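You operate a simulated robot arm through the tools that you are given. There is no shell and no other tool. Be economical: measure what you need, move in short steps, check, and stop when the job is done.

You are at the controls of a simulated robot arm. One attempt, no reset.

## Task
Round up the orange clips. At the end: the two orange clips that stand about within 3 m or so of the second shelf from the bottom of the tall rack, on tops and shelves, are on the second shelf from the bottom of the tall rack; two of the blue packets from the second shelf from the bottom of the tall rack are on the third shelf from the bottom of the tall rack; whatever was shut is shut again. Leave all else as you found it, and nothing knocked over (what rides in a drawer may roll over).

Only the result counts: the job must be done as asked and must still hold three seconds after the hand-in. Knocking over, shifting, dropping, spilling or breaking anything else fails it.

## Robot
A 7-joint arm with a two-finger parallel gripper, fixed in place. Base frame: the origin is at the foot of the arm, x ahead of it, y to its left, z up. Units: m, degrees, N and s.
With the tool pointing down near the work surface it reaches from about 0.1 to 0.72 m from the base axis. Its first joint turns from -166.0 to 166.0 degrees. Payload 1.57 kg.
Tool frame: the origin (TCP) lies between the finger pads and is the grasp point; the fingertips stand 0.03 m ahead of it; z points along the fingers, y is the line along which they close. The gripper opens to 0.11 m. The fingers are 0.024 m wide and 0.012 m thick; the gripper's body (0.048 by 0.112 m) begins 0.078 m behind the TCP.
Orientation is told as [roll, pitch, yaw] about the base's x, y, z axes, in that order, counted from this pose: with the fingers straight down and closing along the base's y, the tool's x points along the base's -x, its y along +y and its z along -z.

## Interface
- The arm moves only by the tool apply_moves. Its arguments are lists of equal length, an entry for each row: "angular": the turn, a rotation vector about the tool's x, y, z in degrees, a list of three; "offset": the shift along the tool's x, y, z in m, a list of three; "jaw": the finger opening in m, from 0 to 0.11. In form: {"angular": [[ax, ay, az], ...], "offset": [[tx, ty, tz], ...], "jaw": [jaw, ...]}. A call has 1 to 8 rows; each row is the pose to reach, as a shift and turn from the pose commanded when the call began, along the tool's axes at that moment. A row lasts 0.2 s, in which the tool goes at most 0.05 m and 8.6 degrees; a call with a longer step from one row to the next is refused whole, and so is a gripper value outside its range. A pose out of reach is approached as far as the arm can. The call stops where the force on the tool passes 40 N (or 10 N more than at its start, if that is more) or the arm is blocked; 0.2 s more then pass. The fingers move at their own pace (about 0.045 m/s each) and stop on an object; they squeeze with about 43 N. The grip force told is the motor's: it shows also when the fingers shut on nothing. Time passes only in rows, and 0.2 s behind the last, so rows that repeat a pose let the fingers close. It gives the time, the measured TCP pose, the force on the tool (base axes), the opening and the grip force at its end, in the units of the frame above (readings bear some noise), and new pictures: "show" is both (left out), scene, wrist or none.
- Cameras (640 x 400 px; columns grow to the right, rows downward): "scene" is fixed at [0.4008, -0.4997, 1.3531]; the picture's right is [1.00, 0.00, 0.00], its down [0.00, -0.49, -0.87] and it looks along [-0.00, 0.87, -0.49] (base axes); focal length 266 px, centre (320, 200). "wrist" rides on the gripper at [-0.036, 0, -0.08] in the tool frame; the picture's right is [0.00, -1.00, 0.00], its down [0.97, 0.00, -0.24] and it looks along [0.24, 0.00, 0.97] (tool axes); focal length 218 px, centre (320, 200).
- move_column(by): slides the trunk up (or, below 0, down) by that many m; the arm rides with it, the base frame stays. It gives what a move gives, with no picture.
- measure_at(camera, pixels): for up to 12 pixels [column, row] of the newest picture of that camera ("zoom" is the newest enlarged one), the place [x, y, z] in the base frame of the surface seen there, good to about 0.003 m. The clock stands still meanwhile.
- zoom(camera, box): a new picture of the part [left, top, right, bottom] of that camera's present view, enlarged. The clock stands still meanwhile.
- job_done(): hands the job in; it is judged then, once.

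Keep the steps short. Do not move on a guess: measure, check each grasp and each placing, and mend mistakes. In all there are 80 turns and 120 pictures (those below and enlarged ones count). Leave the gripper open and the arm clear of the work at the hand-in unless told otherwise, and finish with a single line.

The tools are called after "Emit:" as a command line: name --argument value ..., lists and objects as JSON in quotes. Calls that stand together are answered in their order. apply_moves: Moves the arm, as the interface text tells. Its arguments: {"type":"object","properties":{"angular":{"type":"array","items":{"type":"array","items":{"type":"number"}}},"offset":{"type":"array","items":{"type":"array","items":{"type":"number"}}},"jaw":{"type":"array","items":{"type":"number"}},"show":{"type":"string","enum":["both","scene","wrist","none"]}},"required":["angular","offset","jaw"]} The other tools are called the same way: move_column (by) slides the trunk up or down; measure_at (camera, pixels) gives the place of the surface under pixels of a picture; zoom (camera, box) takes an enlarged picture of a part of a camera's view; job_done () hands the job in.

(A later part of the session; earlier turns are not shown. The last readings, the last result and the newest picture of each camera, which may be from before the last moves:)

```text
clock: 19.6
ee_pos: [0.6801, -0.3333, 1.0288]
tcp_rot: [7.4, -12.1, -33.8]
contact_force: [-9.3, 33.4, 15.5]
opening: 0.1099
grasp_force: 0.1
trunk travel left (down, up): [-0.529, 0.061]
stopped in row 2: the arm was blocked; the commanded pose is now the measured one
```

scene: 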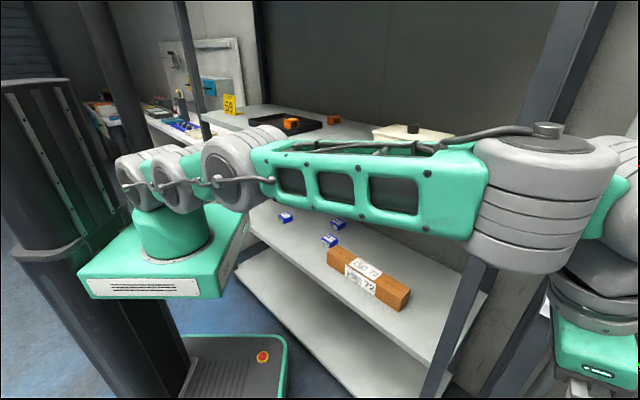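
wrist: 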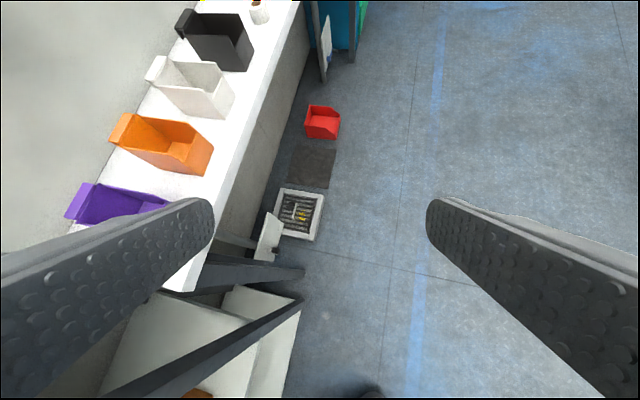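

Too quick near that pose. I'll retract in much finer steps.

Emit:
apply_moves --angular '[[0, 0, 0], [0, 0, 0], [0, 0, 0], [0, 0, 0], [0, 0, 0], [0, 0, 0], [0, 0, 0], [0, 0, 0]]' --offset '[[0.002, 0, -0.0005], [0.005, 0, -0.001], [0.01, 0, -0.002], [0.016, 0, -0.003], [0.022, 0, -0.005], [0.03, 0, -0.007], [0.038, 0, -0.009], [0.046, 0, -0.01]]' --jaw '[0.11, 0.11, 0.11, 0.11, 0.11, 0.11, 0.11, 0.11]' --show "both"

```text
clock: 20.2
ee_pos: [0.6794, -0.3524, 1.0245]
tcp_rot: [7.1, -13.6, -33.6]
contact_force: [0.3, 4.5, 10.8]
opening: 0.1098
grasp_force: 0.1
trunk travel left (down, up): [-0.529, 0.061]
stopped in row 3: the arm was blocked; the commanded pose is now the measured one
```

scene: 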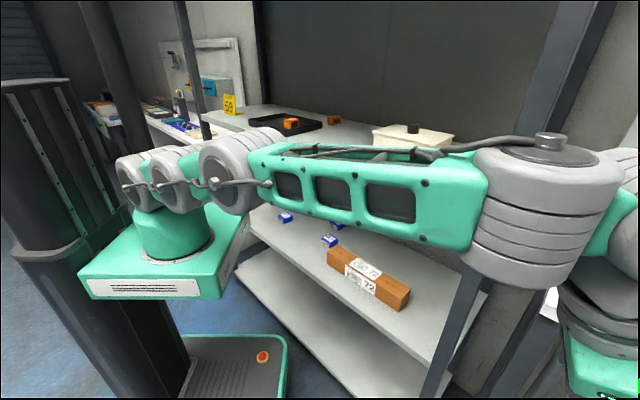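
wrist: 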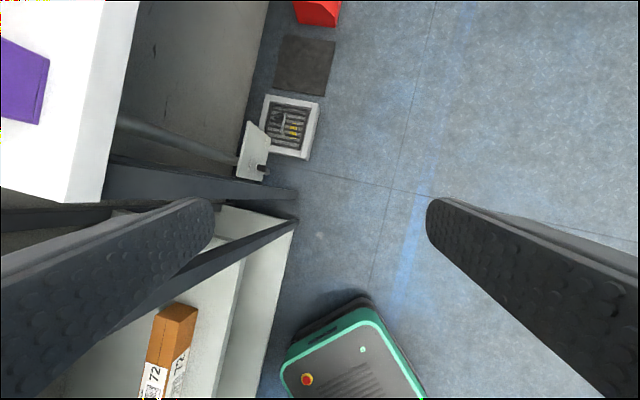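

I'll let it settle for two rows, then keep bending the elbow the way that worked before.

Emit:
apply_moves --angular '[[0, 0, 0], [0, 0, 0], [0, 2, 0], [0, 6, 0], [0, 10, 0], [0, 14, 0], [0, 18, 0], [0, 20, 0]]' --offset '[[0, 0, 0], [0, 0, 0], [0.011, 0, 0.01], [0.033, 0, 0.031], [0.055, 0, 0.051], [0.079, 0, 0.069], [0.104, 0, 0.085], [0.116, 0, 0.093]]' --jaw '[0.11, 0.11, 0.11, 0.11, 0.11, 0.11, 0.11, 0.11]' --show "scene"

```text
clock: 21.7
ee_pos: [0.6292, -0.3249, 0.9323]
tcp_rot: [6.6, 1.0, -32.0]
contact_force: [-4.9, 3.0, -2.1]
opening: 0.11
grasp_force: 0.1
trunk travel left (down, up): [-0.529, 0.061]
stopped in row 7: the arm was blocked; the commanded pose is now the measured one
```

scene: 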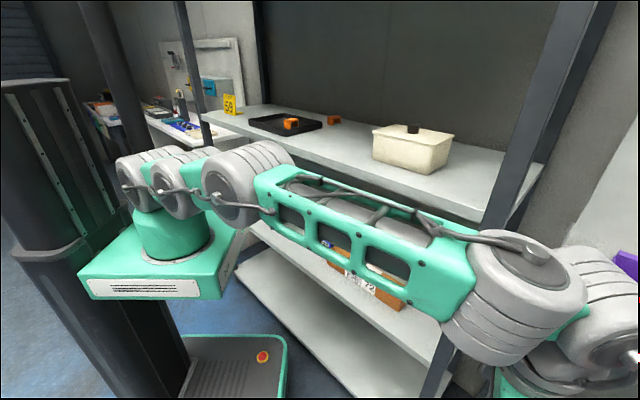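

The elbow is clearly bent now. Settle, then retract gently.

Emit:
apply_moves --angular '[[0, 0, 0], [0, 0, 0], [0, 0, 0], [0, 0, 0], [0, 0, 0], [0, 0, 0], [0, 0, 0], [0, 0, 0]]' --offset '[[0, 0, 0], [0, 0, 0], [0.004, 0, 0], [0.014, 0, 0], [0.03, 0, -0.004], [0.048, 0, -0.008], [0.066, 0, -0.012], [0.084, 0, -0.016]]' --jaw '[0.11, 0.11, 0.11, 0.11, 0.11, 0.11, 0.11, 0.11]' --show "scene"

```text
clock: 22.6
ee_pos: [0.6282, -0.3332, 0.9355]
tcp_rot: [6.7, 0.3, -31.5]
contact_force: [-6.1, 27.0, 9.2]
opening: 0.1103
grasp_force: 0.0
trunk travel left (down, up): [-0.529, 0.061]
stopped in row 4: the arm was blocked; the commanded pose is now the measured one
```

scene: 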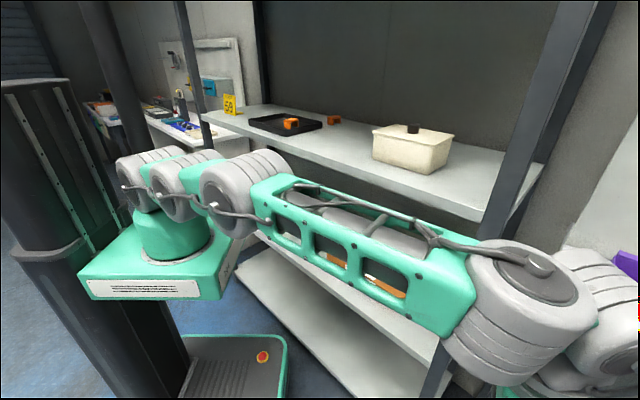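

I'll look at the actual arm shape before trying again, measuring the joint discs and zooming on the wrist.

Emit:
measure_at --camera "scene" --pixels '[[128, 200], [165, 195], [215, 200], [235, 165], [285, 200], [440, 300], [540, 265], [520, 340], [590, 350], [150, 165], [190, 165]]'

Emit:
zoom --camera "scene" --box '[90, 120, 640, 400]'

Emit:
zoom --camera "wrist" --box '[0, 0, 640, 400]'

```text
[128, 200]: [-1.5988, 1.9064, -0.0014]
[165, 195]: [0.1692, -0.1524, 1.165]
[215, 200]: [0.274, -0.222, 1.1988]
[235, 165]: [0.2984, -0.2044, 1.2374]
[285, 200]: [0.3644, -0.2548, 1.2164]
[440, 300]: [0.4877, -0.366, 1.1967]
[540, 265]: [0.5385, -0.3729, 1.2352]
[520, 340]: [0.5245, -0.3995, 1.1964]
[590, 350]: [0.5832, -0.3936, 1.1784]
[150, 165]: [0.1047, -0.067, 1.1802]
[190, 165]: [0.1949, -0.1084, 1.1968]
```

```text
1.16 times, centred on (365, 260) of scene
```

zoom: 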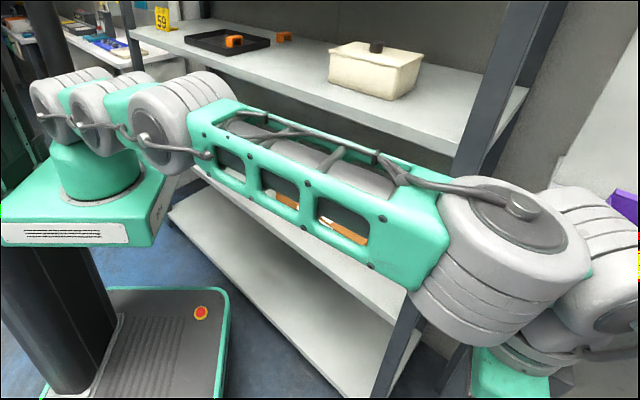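

```text
1.00 times, centred on (320, 200) of wrist
```

zoom: 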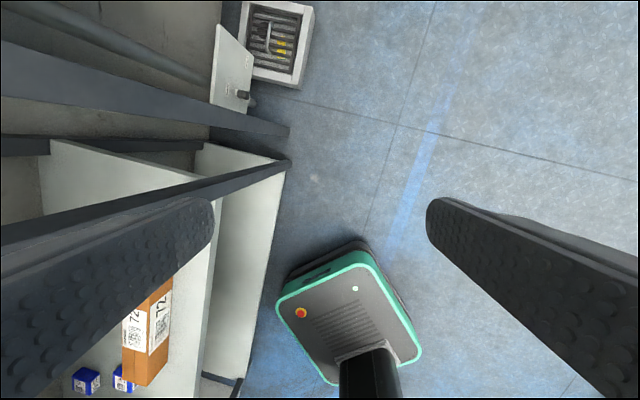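

The shoulder-elbow-forearm line is still nearly straight, so a small retract needs a big elbow turn and jerks the arm. I'll settle first and then retract with a quadratic ramp, under a millimetre at the start.

Emit:
apply_moves --angular '[[0, 0, 0], [0, 0, 0], [0, 0, 0], [0, 0, 0], [0, 0, 0], [0, 0, 0], [0, 0, 0], [0, 0, 0]]' --offset '[[0, 0, 0], [0, 0, 0], [0.0003, 0, 0], [0.001, 0, 0], [0.0022, 0, 0], [0.004, 0, 0], [0.0064, 0, 0], [0.0092, 0, 0]]' --jaw '[0.11, 0.11, 0.11, 0.11, 0.11, 0.11, 0.11, 0.11]' --show "none"

Emit:
apply_moves --angular '[[0, 0, 0], [0, 0, 0], [0, 0, 0], [0, 0, 0], [0, 0, 0], [0, 0, 0], [0, 0, 0], [0, 0, 0]]' --offset '[[0.003, 0, 0], [0.0065, 0, 0], [0.0105, 0, 0], [0.015, 0, 0], [0.02, 0, 0], [0.025, 0, 0], [0.031, 0, 0], [0.038, 0, 0]]' --jaw '[0.11, 0.11, 0.11, 0.11, 0.11, 0.11, 0.11, 0.11]' --show "scene"

```text
clock: 24.1
ee_pos: [0.6207, -0.3405, 0.9289]
tcp_rot: [6.5, 0.6, -32.0]
contact_force: [-13.3, -15.6, -18.8]
opening: 0.1101
grasp_force: 0.1
trunk travel left (down, up): [-0.529, 0.061]
stopped in row 7: the arm was blocked; the commanded pose is now the measured one
```

```text
clock: 24.6
ee_pos: [0.6174, -0.3484, 0.9351]
tcp_rot: [6.3, 0.1, -32.1]
contact_force: [0.0, 4.5, 1.0]
opening: 0.11
grasp_force: 0.0
trunk travel left (down, up): [-0.529, 0.061]
stopped in row 2: the arm was blocked; the commanded pose is now the measured one
```

scene: 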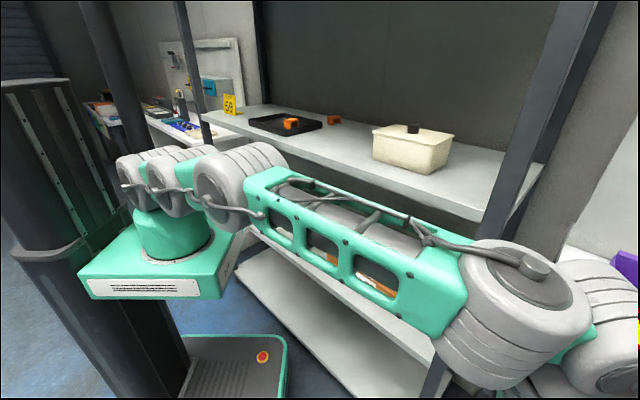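

The elbow has about a 12° bend and the body is still wobbling. I'll settle longer and retract at about 1 mm per row.

Emit:
apply_moves --angular '[[0, 0, 0], [0, 0, 0], [0, 0, 0], [0, 0, 0], [0, 0, 0], [0, 0, 0], [0, 0, 0], [0, 0, 0]]' --offset '[[0, 0, 0], [0, 0, 0], [0, 0, 0], [0, 0, 0], [0, 0, 0], [0, 0, 0], [0, 0, 0], [0, 0, 0]]' --jaw '[0.11, 0.11, 0.11, 0.11, 0.11, 0.11, 0.11, 0.11]' --show "none"

Emit:
apply_moves --angular '[[0, 0, 0], [0, 0, 0], [0, 0, 0], [0, 0, 0], [0, 0, 0], [0, 0, 0], [0, 0, 0], [0, 0, 0]]' --offset '[[0.001, 0, 0], [0.002, 0, 0], [0.0035, 0, 0], [0.005, 0, 0], [0.007, 0, 0], [0.009, 0, 0], [0.0115, 0, 0], [0.0145, 0, 0]]' --jaw '[0.11, 0.11, 0.11, 0.11, 0.11, 0.11, 0.11, 0.11]' --show "scene"

```text
clock: 25.3
ee_pos: [0.6084, -0.3517, 0.9324]
tcp_rot: [5.7, 1.1, -32.0]
contact_force: [0.6, 20.8, 17.7]
opening: 0.1098
grasp_force: 0.0
trunk travel left (down, up): [-0.529, 0.061]
stopped in row 3: the arm was blocked; the commanded pose is now the measured one
```

```text
clock: 26.0
ee_pos: [0.602, -0.3718, 0.9316]
tcp_rot: [4.9, 1.5, -32.8]
contact_force: [0.1, -3.6, -0.5]
opening: 0.11
grasp_force: 0.0
trunk travel left (down, up): [-0.529, 0.061]
stopped in row 3: the arm was blocked; the commanded pose is now the measured one
```

scene: 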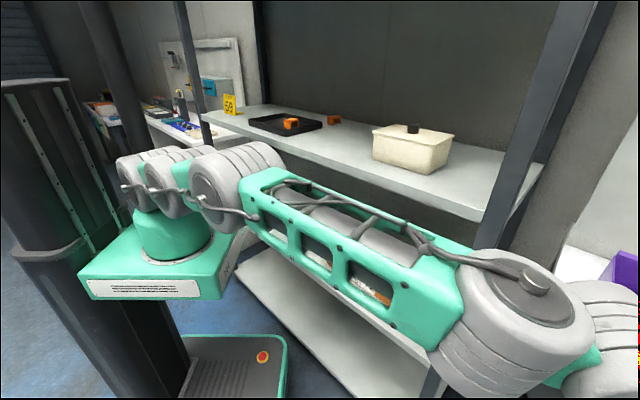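

The retract is physically resisted and the arm gets pushed sideways. I suspect the shoulder links are backing into the dark pole on the carriage at this heading. I'll measure that pole.

Emit:
measure_at --camera "scene" --pixels '[[85, 20], [100, 80], [115, 130], [125, 205], [40, 120], [60, 250], [150, 250], [180, 235], [140, 160], [205, 205], [140, 345]]'

Emit:
zoom --camera "scene" --box '[0, 0, 320, 300]'

```text
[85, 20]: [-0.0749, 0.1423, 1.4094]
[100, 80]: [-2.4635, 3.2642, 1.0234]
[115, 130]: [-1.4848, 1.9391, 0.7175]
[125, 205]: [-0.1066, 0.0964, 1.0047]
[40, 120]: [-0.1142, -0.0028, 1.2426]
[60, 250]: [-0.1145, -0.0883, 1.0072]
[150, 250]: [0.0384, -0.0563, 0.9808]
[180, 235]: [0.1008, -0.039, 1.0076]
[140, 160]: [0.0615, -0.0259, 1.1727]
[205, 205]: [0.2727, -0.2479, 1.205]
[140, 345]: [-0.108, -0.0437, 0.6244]
```

```text
1.33 times, centred on (160, 150) of scene
```

zoom: 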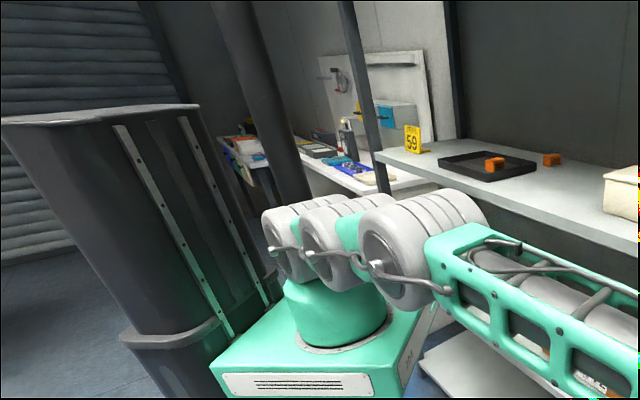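

The pole isn't in the way yet. The swing-down about the elbow is the one motion that tracked well and added bend, so I'll continue it another 20° with the tool tilting back under.

Emit:
apply_moves --angular '[[0, 0, 0], [0, 0, 0], [0, 1.5, 0], [0, 5, 0], [0, 9, 0], [0, 13, 0], [0, 17, 0], [0, 20, 0]]' --offset '[[0, 0, 0], [0, 0, 0], [0.007, 0, 0.009], [0.024, 0, 0.03], [0.045, 0, 0.053], [0.069, 0, 0.074], [0.093, 0, 0.093], [0.111, 0, 0.107]]' --jaw '[0.11, 0.11, 0.11, 0.11, 0.11, 0.11, 0.11, 0.11]' --show "scene"

```text
clock: 26.9
ee_pos: [0.586, -0.3644, 0.9179]
tcp_rot: [4.2, 4.5, -32.9]
contact_force: [-3.2, 14.3, 11.2]
opening: 0.1103
grasp_force: 0.0
trunk travel left (down, up): [-0.529, 0.061]
stopped in row 4: the arm was blocked; the commanded pose is now the measured one
```

scene: 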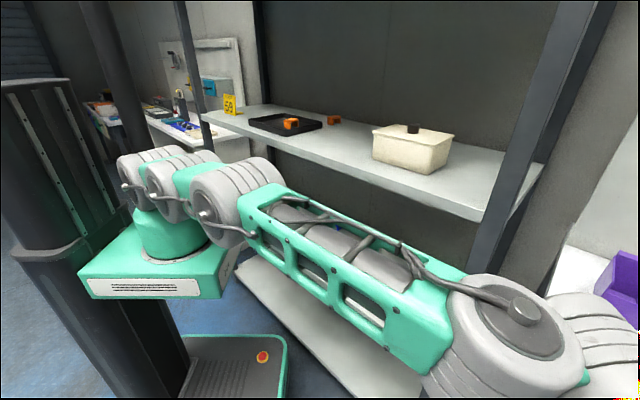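

Bend is growing. Repeat with gentler 2° rows.

Emit:
apply_moves --angular '[[0, 0, 0], [0, 1, 0], [0, 2.5, 0], [0, 4, 0], [0, 6, 0], [0, 8, 0], [0, 10, 0], [0, 12, 0]]' --offset '[[0, 0, 0], [0.005, 0, 0.005], [0.0125, 0, 0.0135], [0.02, 0, 0.0215], [0.031, 0, 0.0315], [0.042, 0, 0.041], [0.053, 0, 0.05], [0.064, 0, 0.059]]' --jaw '[0.11, 0.11, 0.11, 0.11, 0.11, 0.11, 0.11, 0.11]' --show "none"

Emit:
apply_moves --angular '[[0, 0, 0], [0, 1, 0], [0, 2.5, 0], [0, 4, 0], [0, 6, 0], [0, 8, 0], [0, 10, 0], [0, 12, 0]]' --offset '[[0, 0, 0], [0.005, 0, 0.005], [0.0125, 0, 0.0125], [0.02, 0, 0.02], [0.031, 0, 0.0295], [0.042, 0, 0.038], [0.053, 0, 0.047], [0.064, 0, 0.055]]' --jaw '[0.11, 0.11, 0.11, 0.11, 0.11, 0.11, 0.11, 0.11]' --show "scene"

```text
clock: 27.7
ee_pos: [0.5705, -0.3689, 0.8932]
tcp_rot: [4.3, 7.6, -33.4]
contact_force: [-8.7, -22.3, -19.1]
opening: 0.1101
grasp_force: 0.0
trunk travel left (down, up): [-0.529, 0.061]
stopped in row 4: the arm was blocked; the commanded pose is now the measured one
```

```text
clock: 28.8
ee_pos: [0.5485, -0.3729, 0.8776]
tcp_rot: [3.8, 11.3, -33.5]
contact_force: [-1.6, -5.5, -6.7]
opening: 0.11
grasp_force: 0.1
trunk travel left (down, up): [-0.529, 0.061]
stopped in row 5: the arm was blocked; the commanded pose is now the measured one
```

scene: 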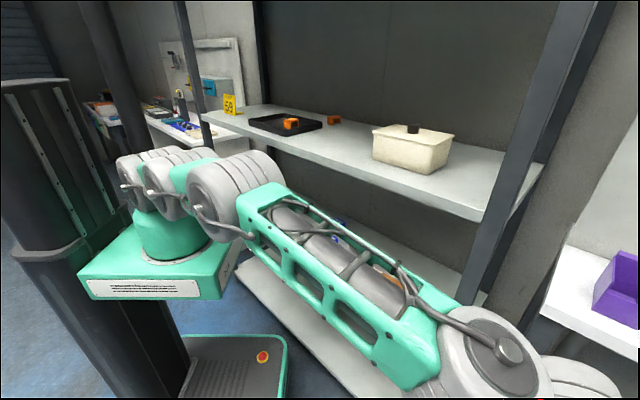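

Bend is now substantial. Try a gentle pure retract, 5 cm.

Emit:
apply_moves --angular '[[0, 0, 0], [0, 0, 0], [0, 0, 0], [0, 0, 0], [0, 0, 0], [0, 0, 0], [0, 0, 0], [0, 0, 0]]' --offset '[[0, 0, 0], [0.002, 0, 0], [0.006, 0, 0.001], [0.012, 0, 0.002], [0.02, 0, 0.004], [0.029, 0, 0.006], [0.039, 0, 0.008], [0.049, 0, 0.01]]' --jaw '[0.11, 0.11, 0.11, 0.11, 0.11, 0.11, 0.11, 0.11]' --show "none"

Emit:
apply_moves --angular '[[0, 0, 0], [0, 0, 0], [0, 0, 0], [0, 0, 0], [0, 0, 0], [0, 0, 0], [0, 0, 0], [0, 0, 0]]' --offset '[[0.003, 0, 0], [0.008, 0, 0], [0.016, 0, 0.001], [0.025, 0, 0.002], [0.036, 0, 0.004], [0.048, 0, 0.006], [0.06, 0, 0.008], [0.072, 0, 0.01]]' --jaw '[0.11, 0.11, 0.11, 0.11, 0.11, 0.11, 0.11, 0.11]' --show "scene"

```text
clock: 30.6
ee_pos: [0.5116, -0.3378, 0.8795]
tcp_rot: [4.5, 11.7, -33.3]
contact_force: [1.2, 0.2, 0.6]
opening: 0.1102
grasp_force: 0.1
trunk travel left (down, up): [-0.529, 0.061]
```

```text
clock: 32.4
ee_pos: [0.4517, -0.2988, 0.8842]
tcp_rot: [4.5, 11.6, -33.3]
contact_force: [0.1, -0.2, -0.1]
opening: 0.1097
grasp_force: 0.0
trunk travel left (down, up): [-0.529, 0.061]
```

scene: 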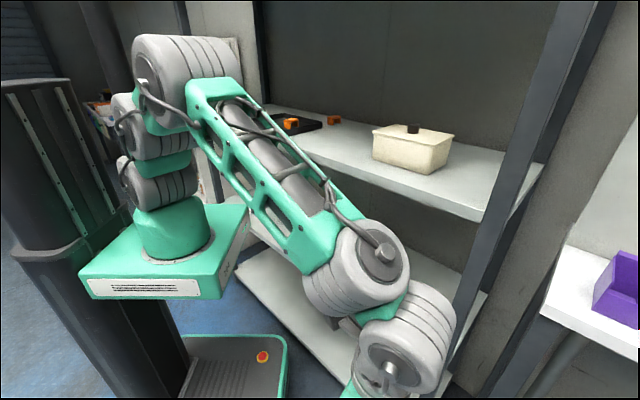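

The arm is free, well bent and calm. My plan is to work with the tool pitched forward about 45°, so only the hand enters the shelves, and to change level with the trunk. First I pitch the tool forward in place.

Emit:
apply_moves --angular '[[0.3, -3, 0], [1, -9, 0], [1.6, -16, 0], [2.3, -23, 0], [3, -31, 0], [3.7, -39, 0], [4.2, -47, 0], [4.5, -52, 0]]' --offset '[[0, 0, 0], [0, 0, 0], [0, 0, 0], [0, 0, 0], [0, 0, 0], [0, 0, 0], [0, 0, 0], [0, 0, 0]]' --jaw '[0.11, 0.11, 0.11, 0.11, 0.11, 0.11, 0.11, 0.11]' --show "scene"

```text
clock: 34.2
ee_pos: [0.4516, -0.2985, 0.8846]
tcp_rot: [0.2, -40.3, -35.3]
contact_force: [0.0, -0.7, -1.0]
opening: 0.1099
grasp_force: 0.1
trunk travel left (down, up): [-0.529, 0.061]
```

scene: 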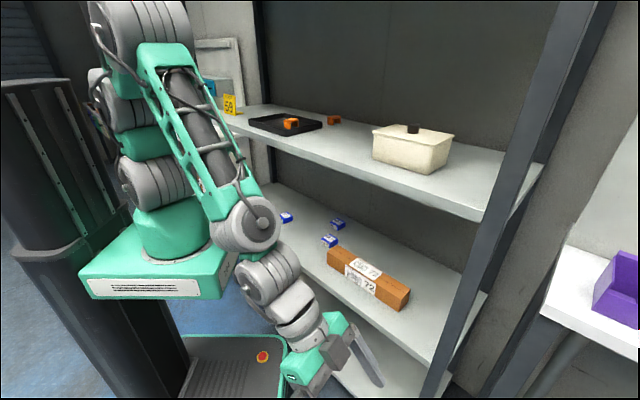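

The motion is clean. Now I'll sweep around the base in two gentle arcs, drawing in slightly and staying in front of the rack at the height of the gap.

Emit:
apply_moves --angular '[[-0.97, 0, -1.14], [-3.24, 0, -3.82], [-5.82, 0, -6.87], [-8.41, 0, -9.92], [-11, 0, -12.97], [-13.6, 0, -16], [-15.9, 0, -18.7], [-17.5, 0, -20.6]]' --offset '[[0.0017, 0.0141, -0.0014], [0.0092, 0.0462, -0.0078], [0.0217, 0.081, -0.0184], [0.0373, 0.1134, -0.0316], [0.0545, 0.1433, -0.0462], [0.0729, 0.1706, -0.0619], [0.0899, 0.1924, -0.0762], [0.102, 0.207, -0.0865]]' --jaw '[0.11, 0.11, 0.11, 0.11, 0.11, 0.11, 0.11, 0.11]' --show "none"

Emit:
apply_moves --angular '[[-0.97, 0, -1.14], [-3.24, 0, -3.82], [-5.82, 0, -6.87], [-8.41, 0, -9.92], [-11, 0, -12.97], [-13.6, 0, -16], [-15.9, 0, -18.7], [-17.5, 0, -20.6]]' --offset '[[0.0009, 0.0119, -0.0008], [0.0051, 0.0393, -0.0043], [0.0126, 0.0696, -0.0107], [0.0223, 0.0985, -0.0189], [0.0334, 0.126, -0.0283], [0.0459, 0.1519, -0.0389], [0.0577, 0.1733, -0.0489], [0.0658, 0.1884, -0.0558]]' --jaw '[0.11, 0.11, 0.11, 0.11, 0.11, 0.11, 0.11, 0.11]' --show "both"

```text
clock: 36.0
ee_pos: [0.4659, -0.0524, 0.8836]
tcp_rot: [0.3, -40.4, -8.3]
contact_force: [-0.4, 0.1, 0.0]
opening: 0.1102
grasp_force: 0.1
trunk travel left (down, up): [-0.529, 0.061]
```

```text
clock: 37.8
ee_pos: [0.4038, 0.1474, 0.8868]
tcp_rot: [0.2, -40.4, 18.7]
contact_force: [-0.2, 0.7, 0.3]
opening: 0.1101
grasp_force: 0.0
trunk travel left (down, up): [-0.529, 0.061]
```

scene: 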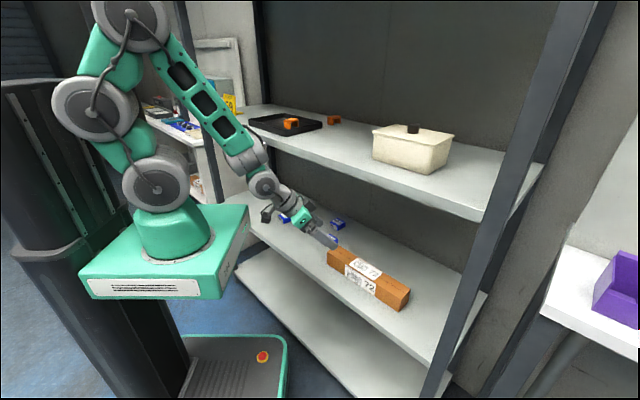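
wrist: 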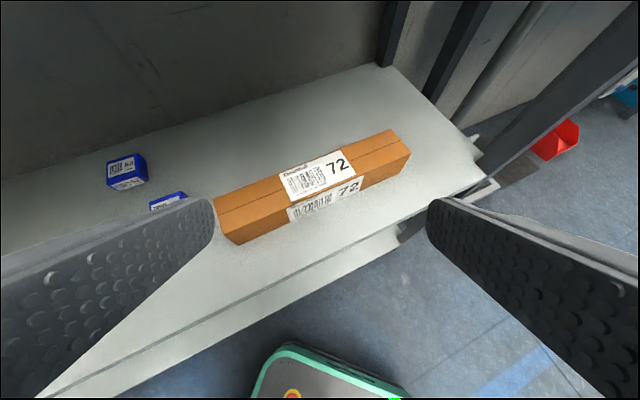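

Arc works smoothly. Last turn to yaw 45° in front of the gap, then trunk down 20 cm to bring the tool near the second shelf level, and a look.

Emit:
apply_moves --angular '[[-0.85, 0, -1], [-3.06, 0, -3.61], [-5.61, 0, -6.62], [-8.16, 0, -9.63], [-10.71, 0, -12.64], [-13.26, 0, -15.65], [-15.64, 0, -18.46], [-17, 0, -20.07]]' --offset '[[0.0035, 0.007, -0.003], [0.0125, 0.0253, -0.0106], [0.023, 0.0463, -0.0195], [0.0335, 0.0673, -0.0284], [0.0439, 0.0884, -0.0372], [0.0544, 0.1094, -0.0461], [0.0641, 0.1291, -0.0544], [0.0697, 0.1403, -0.0591]]' --jaw '[0.11, 0.11, 0.11, 0.11, 0.11, 0.11, 0.11, 0.11]' --show "none"

Emit:
move_column --by -0.2

Emit:
zoom --camera "wrist" --box '[0, 0, 640, 400]'

Emit:
zoom --camera "scene" --box '[0, 0, 640, 400]'

```text
clock: 39.0
ee_pos: [0.3419, 0.1915, 0.8929]
tcp_rot: [-0.8, -41.7, 33.4]
contact_force: [2.9, -2.5, 2.8]
opening: 0.1101
grasp_force: 0.1
trunk travel left (down, up): [-0.529, 0.061]
stopped in row 5: the force on the tool passed its limit (the readings are from after the stop); the commanded pose is now the measured one
```

```text
clock: 41.1
ee_pos: [0.3408, 0.1926, 0.6933]
tcp_rot: [-0.8, -41.5, 33.4]
contact_force: [4.8, 0.5, 4.4]
opening: 0.1103
grasp_force: 0.1
trunk travel left (down, up): [-0.329, 0.261]
```

```text
1.00 times, centred on (320, 200) of wrist
```

zoom: 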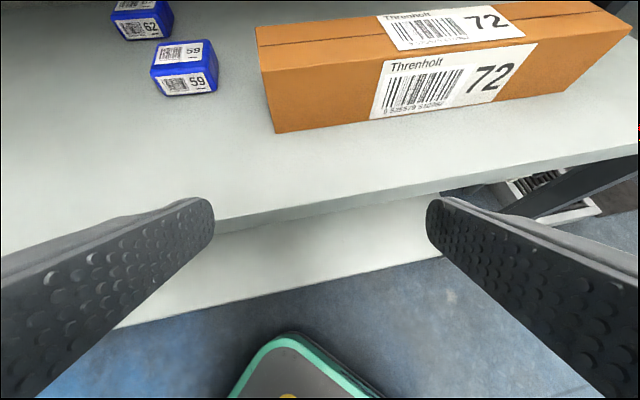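

```text
1.00 times, centred on (320, 200) of scene
```

zoom: 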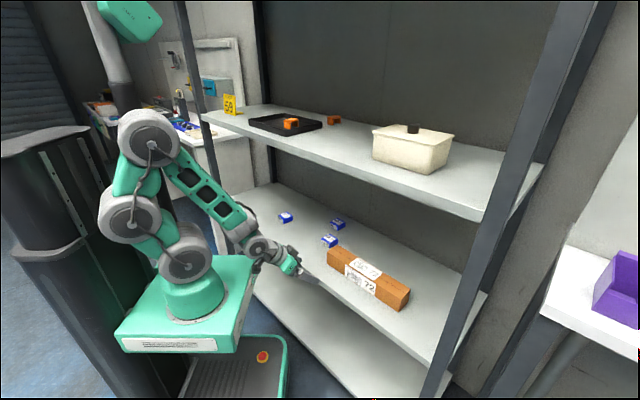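

The trip was likely the bulging elbow touching its own column, so I'll keep the hand further out. Packets 59 and 62 are visible. I'll measure their faces, packet A, and the white box and free area on the upper shelf.

Emit:
measure_at --camera "wrist" --pixels '[[153, 47], [207, 42], [216, 66], [155, 71], [160, 95], [216, 90], [184, 55], [120, 15], [165, 5], [270, 60], [277, 130], [225, 215]]'

Emit:
measure_at --camera "scene" --pixels '[[279, 213], [290, 211], [294, 217], [283, 220], [286, 215], [374, 160], [374, 130], [400, 174], [322, 128], [300, 134], [330, 150], [350, 150]]'

Emit:
zoom --camera "scene" --box '[260, 195, 340, 245]'

```text
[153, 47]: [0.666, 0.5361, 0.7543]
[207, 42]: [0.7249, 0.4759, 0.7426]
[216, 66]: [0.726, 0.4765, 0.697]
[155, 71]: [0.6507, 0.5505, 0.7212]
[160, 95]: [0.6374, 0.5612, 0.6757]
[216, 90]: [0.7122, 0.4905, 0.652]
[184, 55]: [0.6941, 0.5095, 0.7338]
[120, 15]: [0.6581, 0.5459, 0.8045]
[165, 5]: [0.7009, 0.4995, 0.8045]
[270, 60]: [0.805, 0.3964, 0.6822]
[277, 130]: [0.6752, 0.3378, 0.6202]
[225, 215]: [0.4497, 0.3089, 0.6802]
```

```text
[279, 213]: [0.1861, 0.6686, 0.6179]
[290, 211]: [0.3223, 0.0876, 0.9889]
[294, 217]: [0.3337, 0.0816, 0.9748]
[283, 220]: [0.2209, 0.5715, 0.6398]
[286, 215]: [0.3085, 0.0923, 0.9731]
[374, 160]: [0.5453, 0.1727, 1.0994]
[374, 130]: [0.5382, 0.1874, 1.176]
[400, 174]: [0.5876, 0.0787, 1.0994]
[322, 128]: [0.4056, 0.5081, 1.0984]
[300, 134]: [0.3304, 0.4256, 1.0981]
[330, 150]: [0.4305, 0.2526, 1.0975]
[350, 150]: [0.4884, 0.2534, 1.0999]
```

```text
8.00 times, centred on (300, 220) of scene
```

zoom: 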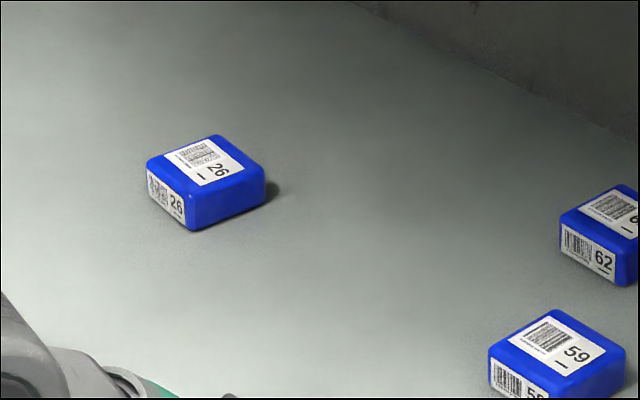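

The wrist picture was stale, so those wrist values don't count. The newest zoom is the packets close-up, so I'll measure packet tops there.

Emit:
measure_at --camera "zoom" --pixels '[[150, 162], [214, 138], [262, 168], [192, 192], [205, 165], [190, 226], [491, 351], [557, 313], [621, 347], [557, 352], [562, 222], [610, 210]]'

Emit:
zoom --camera "wrist" --box '[80, 0, 280, 125]'

```text
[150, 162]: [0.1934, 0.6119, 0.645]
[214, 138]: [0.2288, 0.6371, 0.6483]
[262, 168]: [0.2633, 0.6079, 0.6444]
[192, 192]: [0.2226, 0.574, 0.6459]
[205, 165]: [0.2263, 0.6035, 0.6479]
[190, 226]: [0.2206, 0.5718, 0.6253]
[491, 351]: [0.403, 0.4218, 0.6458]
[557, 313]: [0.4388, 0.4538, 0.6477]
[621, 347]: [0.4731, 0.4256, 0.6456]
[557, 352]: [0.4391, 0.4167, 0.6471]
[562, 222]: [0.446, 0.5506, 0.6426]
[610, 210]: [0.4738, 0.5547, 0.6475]
```

```text
3.20 times, centred on (180, 62) of wrist
```

zoom: 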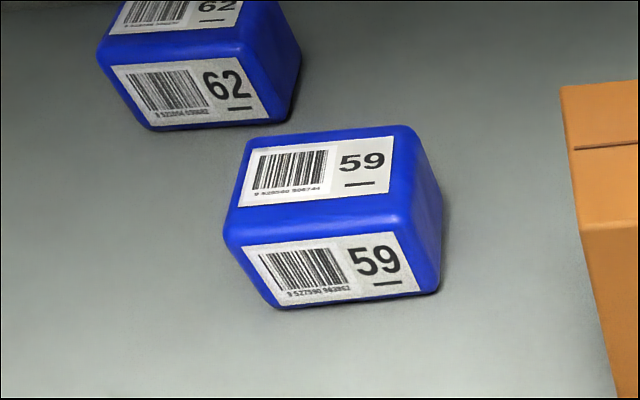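

Emit:
measure_at --camera "zoom" --pixels '[[252, 145], [410, 130], [228, 238], [405, 225], [320, 185], [275, 305], [438, 290], [566, 95], [585, 225], [608, 385], [150, 125], [300, 75]]'

```text
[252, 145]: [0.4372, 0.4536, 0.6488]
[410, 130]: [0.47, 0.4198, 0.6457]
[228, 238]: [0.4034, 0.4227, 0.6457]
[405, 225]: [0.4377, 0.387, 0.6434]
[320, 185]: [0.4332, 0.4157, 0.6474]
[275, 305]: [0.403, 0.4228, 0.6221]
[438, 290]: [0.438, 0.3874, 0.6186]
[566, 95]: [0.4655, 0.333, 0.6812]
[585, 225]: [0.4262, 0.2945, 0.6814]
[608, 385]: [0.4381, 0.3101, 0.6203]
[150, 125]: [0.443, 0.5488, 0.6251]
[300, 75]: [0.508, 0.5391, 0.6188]
```

Packet 59: centre (0.437, 0.421), top z 0.647, yaw about 43°. The brown box is 5.7 cm to its right. I'll go to a pre-grasp in front of it at yaw 44, pitch -45.

Emit:
apply_moves --angular '[[-0.35, -0.2, -0.4], [-1.2, -0.6, -1.35], [-2.25, -1.1, -2.5], [-3.35, -1.7, -3.8], [-4.5, -2.2, -5.05], [-5.6, -2.8, -6.3], [-6.5, -3.25, -7.35], [-7, -3.5, -7.9]]' --offset '[[-0.004, 0.0058, 0.0031], [-0.0137, 0.0198, 0.0106], [-0.0259, 0.0372, 0.0199], [-0.0388, 0.0558, 0.0299], [-0.0517, 0.0744, 0.0398], [-0.0646, 0.093, 0.0498], [-0.0751, 0.1081, 0.0578], [-0.0808, 0.1162, 0.0622]]' --jaw '[0.11, 0.1, 0.09, 0.085, 0.085, 0.085, 0.085, 0.085]' --show "both"

```text
clock: 42.9
ee_pos: [0.3636, 0.3474, 0.6964]
tcp_rot: [-1.5, -44.9, 44.5]
contact_force: [0.4, 0.0, 0.3]
opening: 0.0849
grasp_force: 0.0
trunk travel left (down, up): [-0.329, 0.261]
```

scene: 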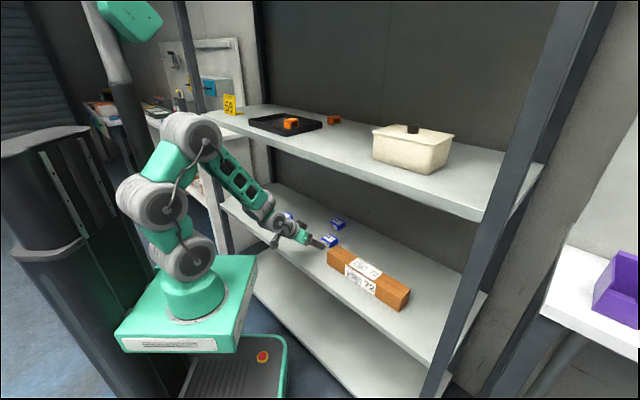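
wrist: 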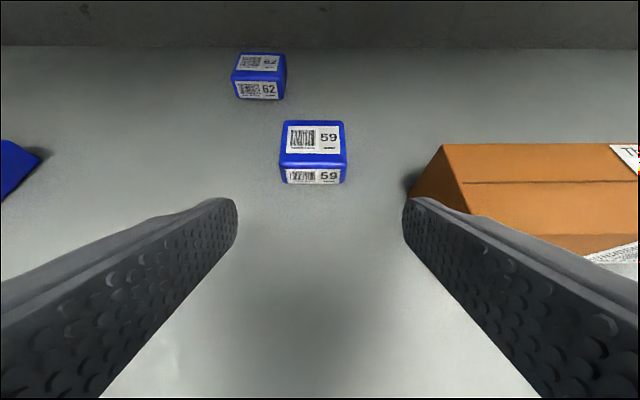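

Lined up. Advance onto the packet and close.

Emit:
apply_moves --angular '[[0, 0, 0], [0, 0, 0], [0, 0, 0], [0, 0, 0], [0, 0, 0], [0, 0, 0], [0, 0, 0], [0, 0, 0]]' --offset '[[-0.003, 0, 0.009], [-0.012, 0, 0.033], [-0.021, 0, 0.06], [-0.03, 0, 0.083], [-0.0334, 0, 0.0934], [-0.0334, 0, 0.0934], [-0.0334, 0, 0.0934], [-0.0334, 0, 0.0934]]' --jaw '[0.085, 0.085, 0.085, 0.085, 0.085, 0.04, 0.03, 0.03]' --show "wrist"

```text
clock: 44.7
ee_pos: [0.427, 0.4071, 0.6548]
tcp_rot: [-1.3, -44.9, 44.5]
contact_force: [-0.1, -0.6, 0.2]
opening: 0.0556
grasp_force: 23.2
trunk travel left (down, up): [-0.329, 0.261]
```

wrist: 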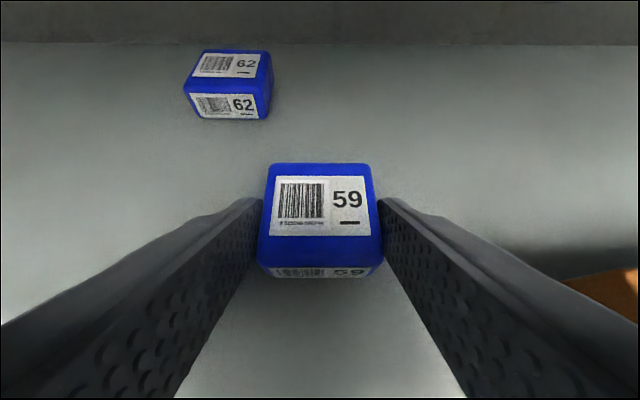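

The grip is closing on the packet. Now lift 5 cm straight up, then rise and draw back within the gap while gripping.

Emit:
apply_moves --angular '[[0, 0, 0], [0, 0, 0], [0, 0, 0], [0, 0, 0], [0, 0, 0], [0, 0, 0], [0, 0, 0], [0, 0, 0]]' --offset '[[0, 0, 0], [-0.0042, 0, -0.0042], [-0.0156, 0, -0.0156], [-0.0283, 0, -0.0354], [-0.0368, 0, -0.0651], [-0.0424, 0, -0.099], [-0.0481, 0, -0.1329], [-0.0495, 0, -0.1556]]' --jaw '[0.03, 0.03, 0.03, 0.03, 0.03, 0.03, 0.03, 0.03]' --show "both"

```text
clock: 46.5
ee_pos: [0.37, 0.3557, 0.7996]
tcp_rot: [-1.3, -44.8, 44.6]
contact_force: [0.7, -0.5, -1.5]
opening: 0.0552
grasp_force: 43.7
trunk travel left (down, up): [-0.329, 0.261]
```

scene: 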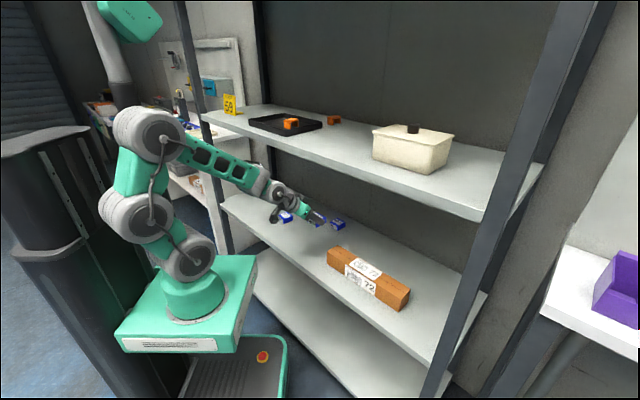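
wrist: 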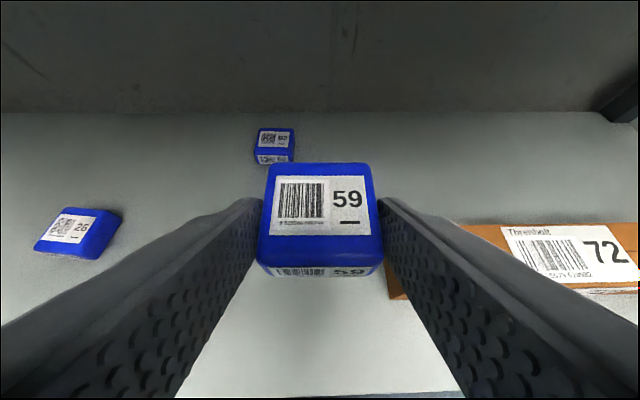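

Firmly held (opening 0.055, 43.7 N). Next, rise inside the gap and back out so the packet clears the upper shelf's front edge.

Emit:
apply_moves --angular '[[0, 0, 0], [0, 0, 0], [0, 0, 0], [0, 0, 0], [0, 0, 0], [0, 0, 0], [0, 0, 0], [0, 0, 0]]' --offset '[[-0.0028, 0, -0.0071], [-0.0127, 0, -0.0297], [-0.0269, 0, -0.0651], [-0.0375, 0, -0.1011], [-0.0304, 0, -0.1365], [-0.0141, 0, -0.1626], [0.0035, 0, -0.1874], [0.0127, 0, -0.2036]]' --jaw '[0.03, 0.03, 0.03, 0.03, 0.03, 0.03, 0.03, 0.03]' --show "both"

```text
clock: 48.3
ee_pos: [0.2608, 0.2539, 0.9343]
tcp_rot: [-1.4, -44.8, 44.4]
contact_force: [0.7, -0.2, -2.6]
opening: 0.0553
grasp_force: 42.9
trunk travel left (down, up): [-0.329, 0.261]
```

scene: 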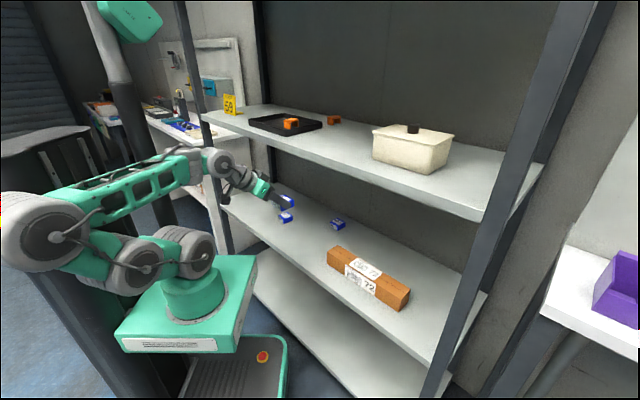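
wrist: 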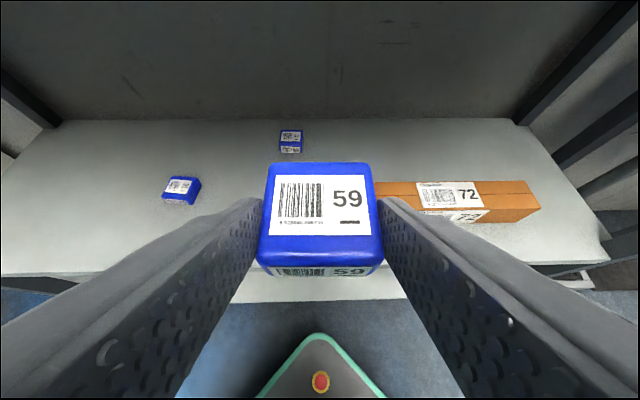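

Clear of the shelf edge with no contact. Now straight up 24.5 cm, then look onto the upper shelf.

Emit:
apply_moves --angular '[[0, 0, 0], [0, 0, 0], [0, 0, 0], [0, 0, 0], [0, 0, 0], [0, 0, 0], [0, 0, 0], [0, 0, 0]]' --offset '[[-0.0057, 0, -0.0057], [-0.0247, 0, -0.0247], [-0.053, 0, -0.053], [-0.0813, 0, -0.0813], [-0.1096, 0, -0.1096], [-0.1379, 0, -0.1379], [-0.1612, 0, -0.1612], [-0.1732, 0, -0.1732]]' --jaw '[0.03, 0.03, 0.03, 0.03, 0.03, 0.03, 0.03, 0.03]' --show "both"

```text
clock: 50.1
ee_pos: [0.2583, 0.2581, 1.1781]
tcp_rot: [-1.4, -44.8, 44.6]
contact_force: [0.8, 0.8, -1.3]
opening: 0.0553
grasp_force: 42.8
trunk travel left (down, up): [-0.329, 0.261]
```

scene: 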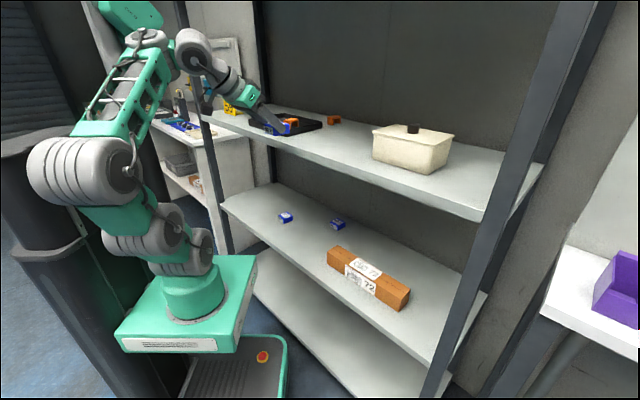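
wrist: 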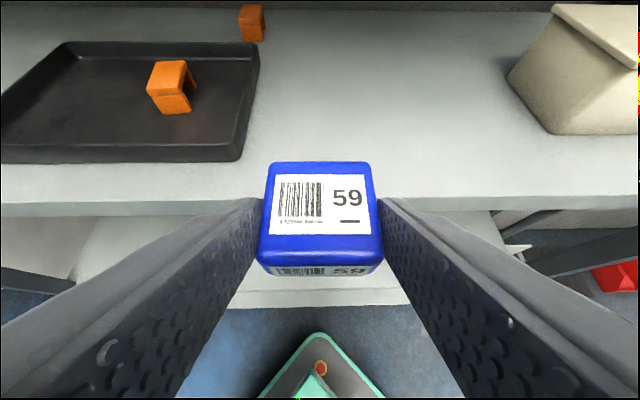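

I see the tray, both clips and free shelf between the tray and the white box. I'll measure the clips now, then carry the packet in over the free area (u≈-0.07) and lower most of the way.

Emit:
measure_at --camera "wrist" --pixels '[[156, 63], [185, 61], [148, 94], [189, 94], [165, 112], [190, 110], [241, 8], [262, 8], [243, 40], [263, 38], [243, 20], [243, 150]]'

Emit:
apply_moves --angular '[[0, 0, 0], [0, 0, 0], [0, 0, 0], [0, 0, 0], [0, 0, 0], [0, 0, 0], [0, 0, 0], [0, 0, 0]]' --offset '[[-0.0042, -0.002, 0.0042], [-0.0212, -0.012, 0.0212], [-0.046, -0.026, 0.046], [-0.0707, -0.042, 0.0707], [-0.0955, -0.057, 0.0955], [-0.1075, -0.067, 0.1188], [-0.1082, -0.07, 0.1365], [-0.1011, -0.07, 0.1464]]' --jaw '[0.03, 0.03, 0.03, 0.03, 0.03, 0.03, 0.03, 0.03]' --show "both"

```text
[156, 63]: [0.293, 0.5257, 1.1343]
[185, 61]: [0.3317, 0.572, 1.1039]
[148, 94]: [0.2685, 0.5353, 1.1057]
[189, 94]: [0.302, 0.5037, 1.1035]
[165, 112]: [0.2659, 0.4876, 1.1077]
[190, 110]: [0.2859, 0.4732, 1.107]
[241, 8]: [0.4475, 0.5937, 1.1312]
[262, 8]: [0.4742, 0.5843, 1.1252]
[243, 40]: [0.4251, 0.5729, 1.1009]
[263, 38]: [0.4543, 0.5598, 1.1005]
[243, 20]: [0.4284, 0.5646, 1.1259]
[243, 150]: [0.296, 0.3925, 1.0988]
```

```text
clock: 51.9
ee_pos: [0.4352, 0.3252, 1.151]
tcp_rot: [-1.2, -44.9, 44.5]
contact_force: [0.3, 0.5, -2.9]
opening: 0.0549
grasp_force: 42.9
trunk travel left (down, up): [-0.329, 0.261]
```

scene: 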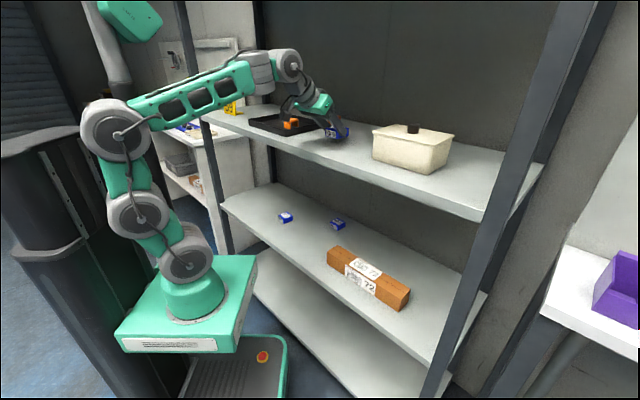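
wrist: 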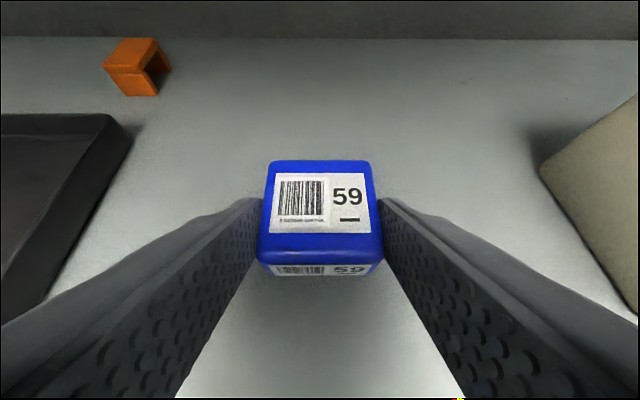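

Good free spot. Lower the last 14.5 mm, open, and back out along the tool axis.

Emit:
apply_moves --angular '[[0, 0, 0], [0, 0, 0], [0, 0, 0], [0, 0, 0], [0, 0, 0], [0, 0, 0], [0, 0, 0], [0, 0, 0]]' --offset '[[0.0045, 0, 0.0045], [0.009, 0, 0.009], [0.0103, 0, 0.0103], [0.0103, 0, 0.0103], [0.0103, 0, 0.0103], [0.0103, 0, 0.004], [0.01, 0, -0.02], [0.01, 0, -0.06]]' --jaw '[0.03, 0.03, 0.03, 0.075, 0.085, 0.085, 0.085, 0.085]' --show "both"

```text
clock: 53.7
ee_pos: [0.3969, 0.2945, 1.1883]
tcp_rot: [-1.3, -45.0, 44.5]
contact_force: [-0.2, -0.4, 0.2]
opening: 0.0853
grasp_force: 0.1
trunk travel left (down, up): [-0.329, 0.261]
```

scene: 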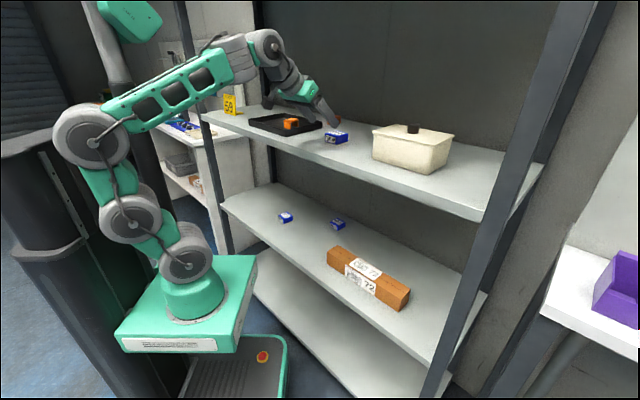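
wrist: 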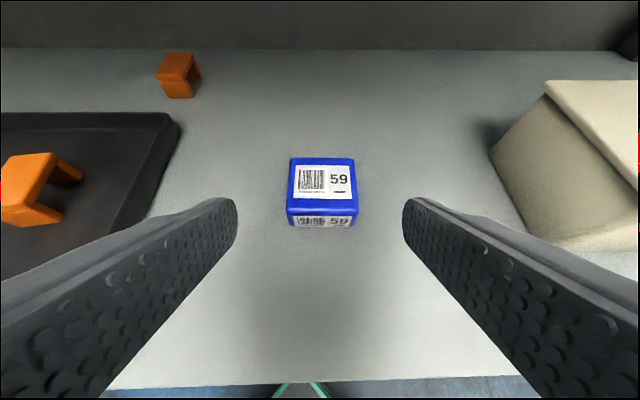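

Packet 59 stands well on the upper shelf. Next is clip 1 in the tray. Zoom on both clips to see their shape.

Emit:
zoom --camera "wrist" --box '[0, 30, 240, 240]'

```text
1.90 times, centred on (120, 135) of wrist
```

zoom: 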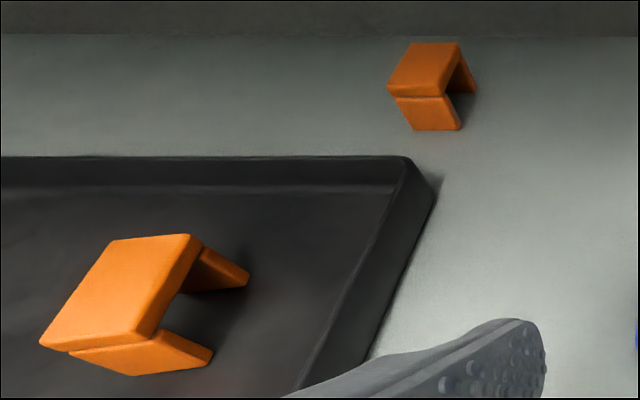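

Emit:
measure_at --camera "zoom" --pixels '[[115, 246], [186, 240], [140, 330], [48, 342], [120, 290], [135, 372], [412, 46], [456, 46], [444, 92], [392, 91], [425, 70], [416, 128]]'

```text
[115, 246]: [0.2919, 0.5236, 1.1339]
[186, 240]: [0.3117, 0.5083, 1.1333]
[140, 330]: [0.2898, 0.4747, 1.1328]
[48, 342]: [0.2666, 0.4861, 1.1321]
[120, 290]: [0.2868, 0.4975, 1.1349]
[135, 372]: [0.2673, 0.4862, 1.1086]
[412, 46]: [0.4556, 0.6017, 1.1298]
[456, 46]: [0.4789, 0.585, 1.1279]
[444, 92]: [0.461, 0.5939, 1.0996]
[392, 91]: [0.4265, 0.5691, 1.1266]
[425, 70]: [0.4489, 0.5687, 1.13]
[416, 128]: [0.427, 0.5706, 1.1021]
```

Clip 1: centre (0.290, 0.498), heading ≈56°, width ≈2.6 cm, top z 1.134. I'll slide across at z≈1.185 to a pre-grasp behind it, turning to heading 56°.

Emit:
apply_moves --angular '[[-0.33, 0, -0.33], [-1.22, 0, -1.22], [-2.44, 0, -2.44], [-3.74, 0, -3.74], [-5.12, 0, -5.12], [-6.5, 0, -6.5], [-7.56, 0, -7.56], [-8.13, 0, -8.13]]' --offset '[[0, 0.0084, 0], [-0.0005, 0.0313, 0.0018], [-0.0011, 0.0627, 0.0036], [-0.0017, 0.0961, 0.0056], [-0.0023, 0.1316, 0.0076], [-0.0029, 0.1671, 0.0097], [-0.0033, 0.1943, 0.0113], [-0.0036, 0.2089, 0.0121]]' --jaw '[0.085, 0.08, 0.07, 0.06, 0.06, 0.06, 0.06, 0.06]' --show "wrist"

```text
clock: 55.5
ee_pos: [0.2629, 0.45, 1.1768]
tcp_rot: [-1.3, -44.7, 56.0]
contact_force: [-0.4, -0.9, 0.1]
opening: 0.0599
grasp_force: 0.1
trunk travel left (down, up): [-0.329, 0.261]
```

wrist: 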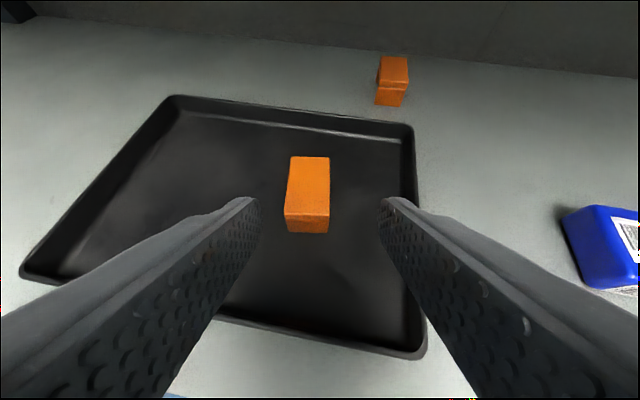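

Lined up within 5 mm. Advance onto the clip with a 5 mm sideways correction and close.

Emit:
apply_moves --angular '[[0, 0, 0], [0, 0, 0], [0, 0, 0], [0, 0, 0], [0, 0, 0], [0, 0, 0], [0, 0, 0], [0, 0, 0]]' --offset '[[0, 0.002, 0.008], [-0.002, 0.005, 0.028], [-0.003, 0.005, 0.046], [-0.003, 0.005, 0.055], [-0.003, 0.005, 0.055], [-0.003, 0.005, 0.055], [-0.003, 0.005, 0.055], [-0.003, 0.005, 0.055]]' --jaw '[0.06, 0.06, 0.06, 0.06, 0.035, 0.01, 0.01, 0.01]' --show "wrist"

```text
clock: 57.3
ee_pos: [0.2824, 0.488, 1.1387]
tcp_rot: [-1.2, -44.7, 55.9]
contact_force: [-0.4, -0.2, -0.3]
opening: 0.029
grasp_force: 32.6
trunk travel left (down, up): [-0.329, 0.261]
```

wrist: 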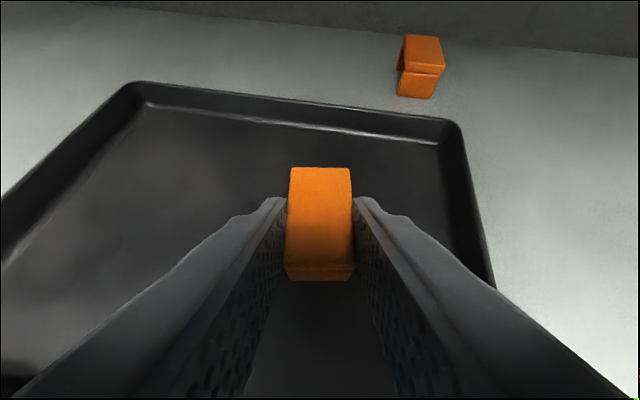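

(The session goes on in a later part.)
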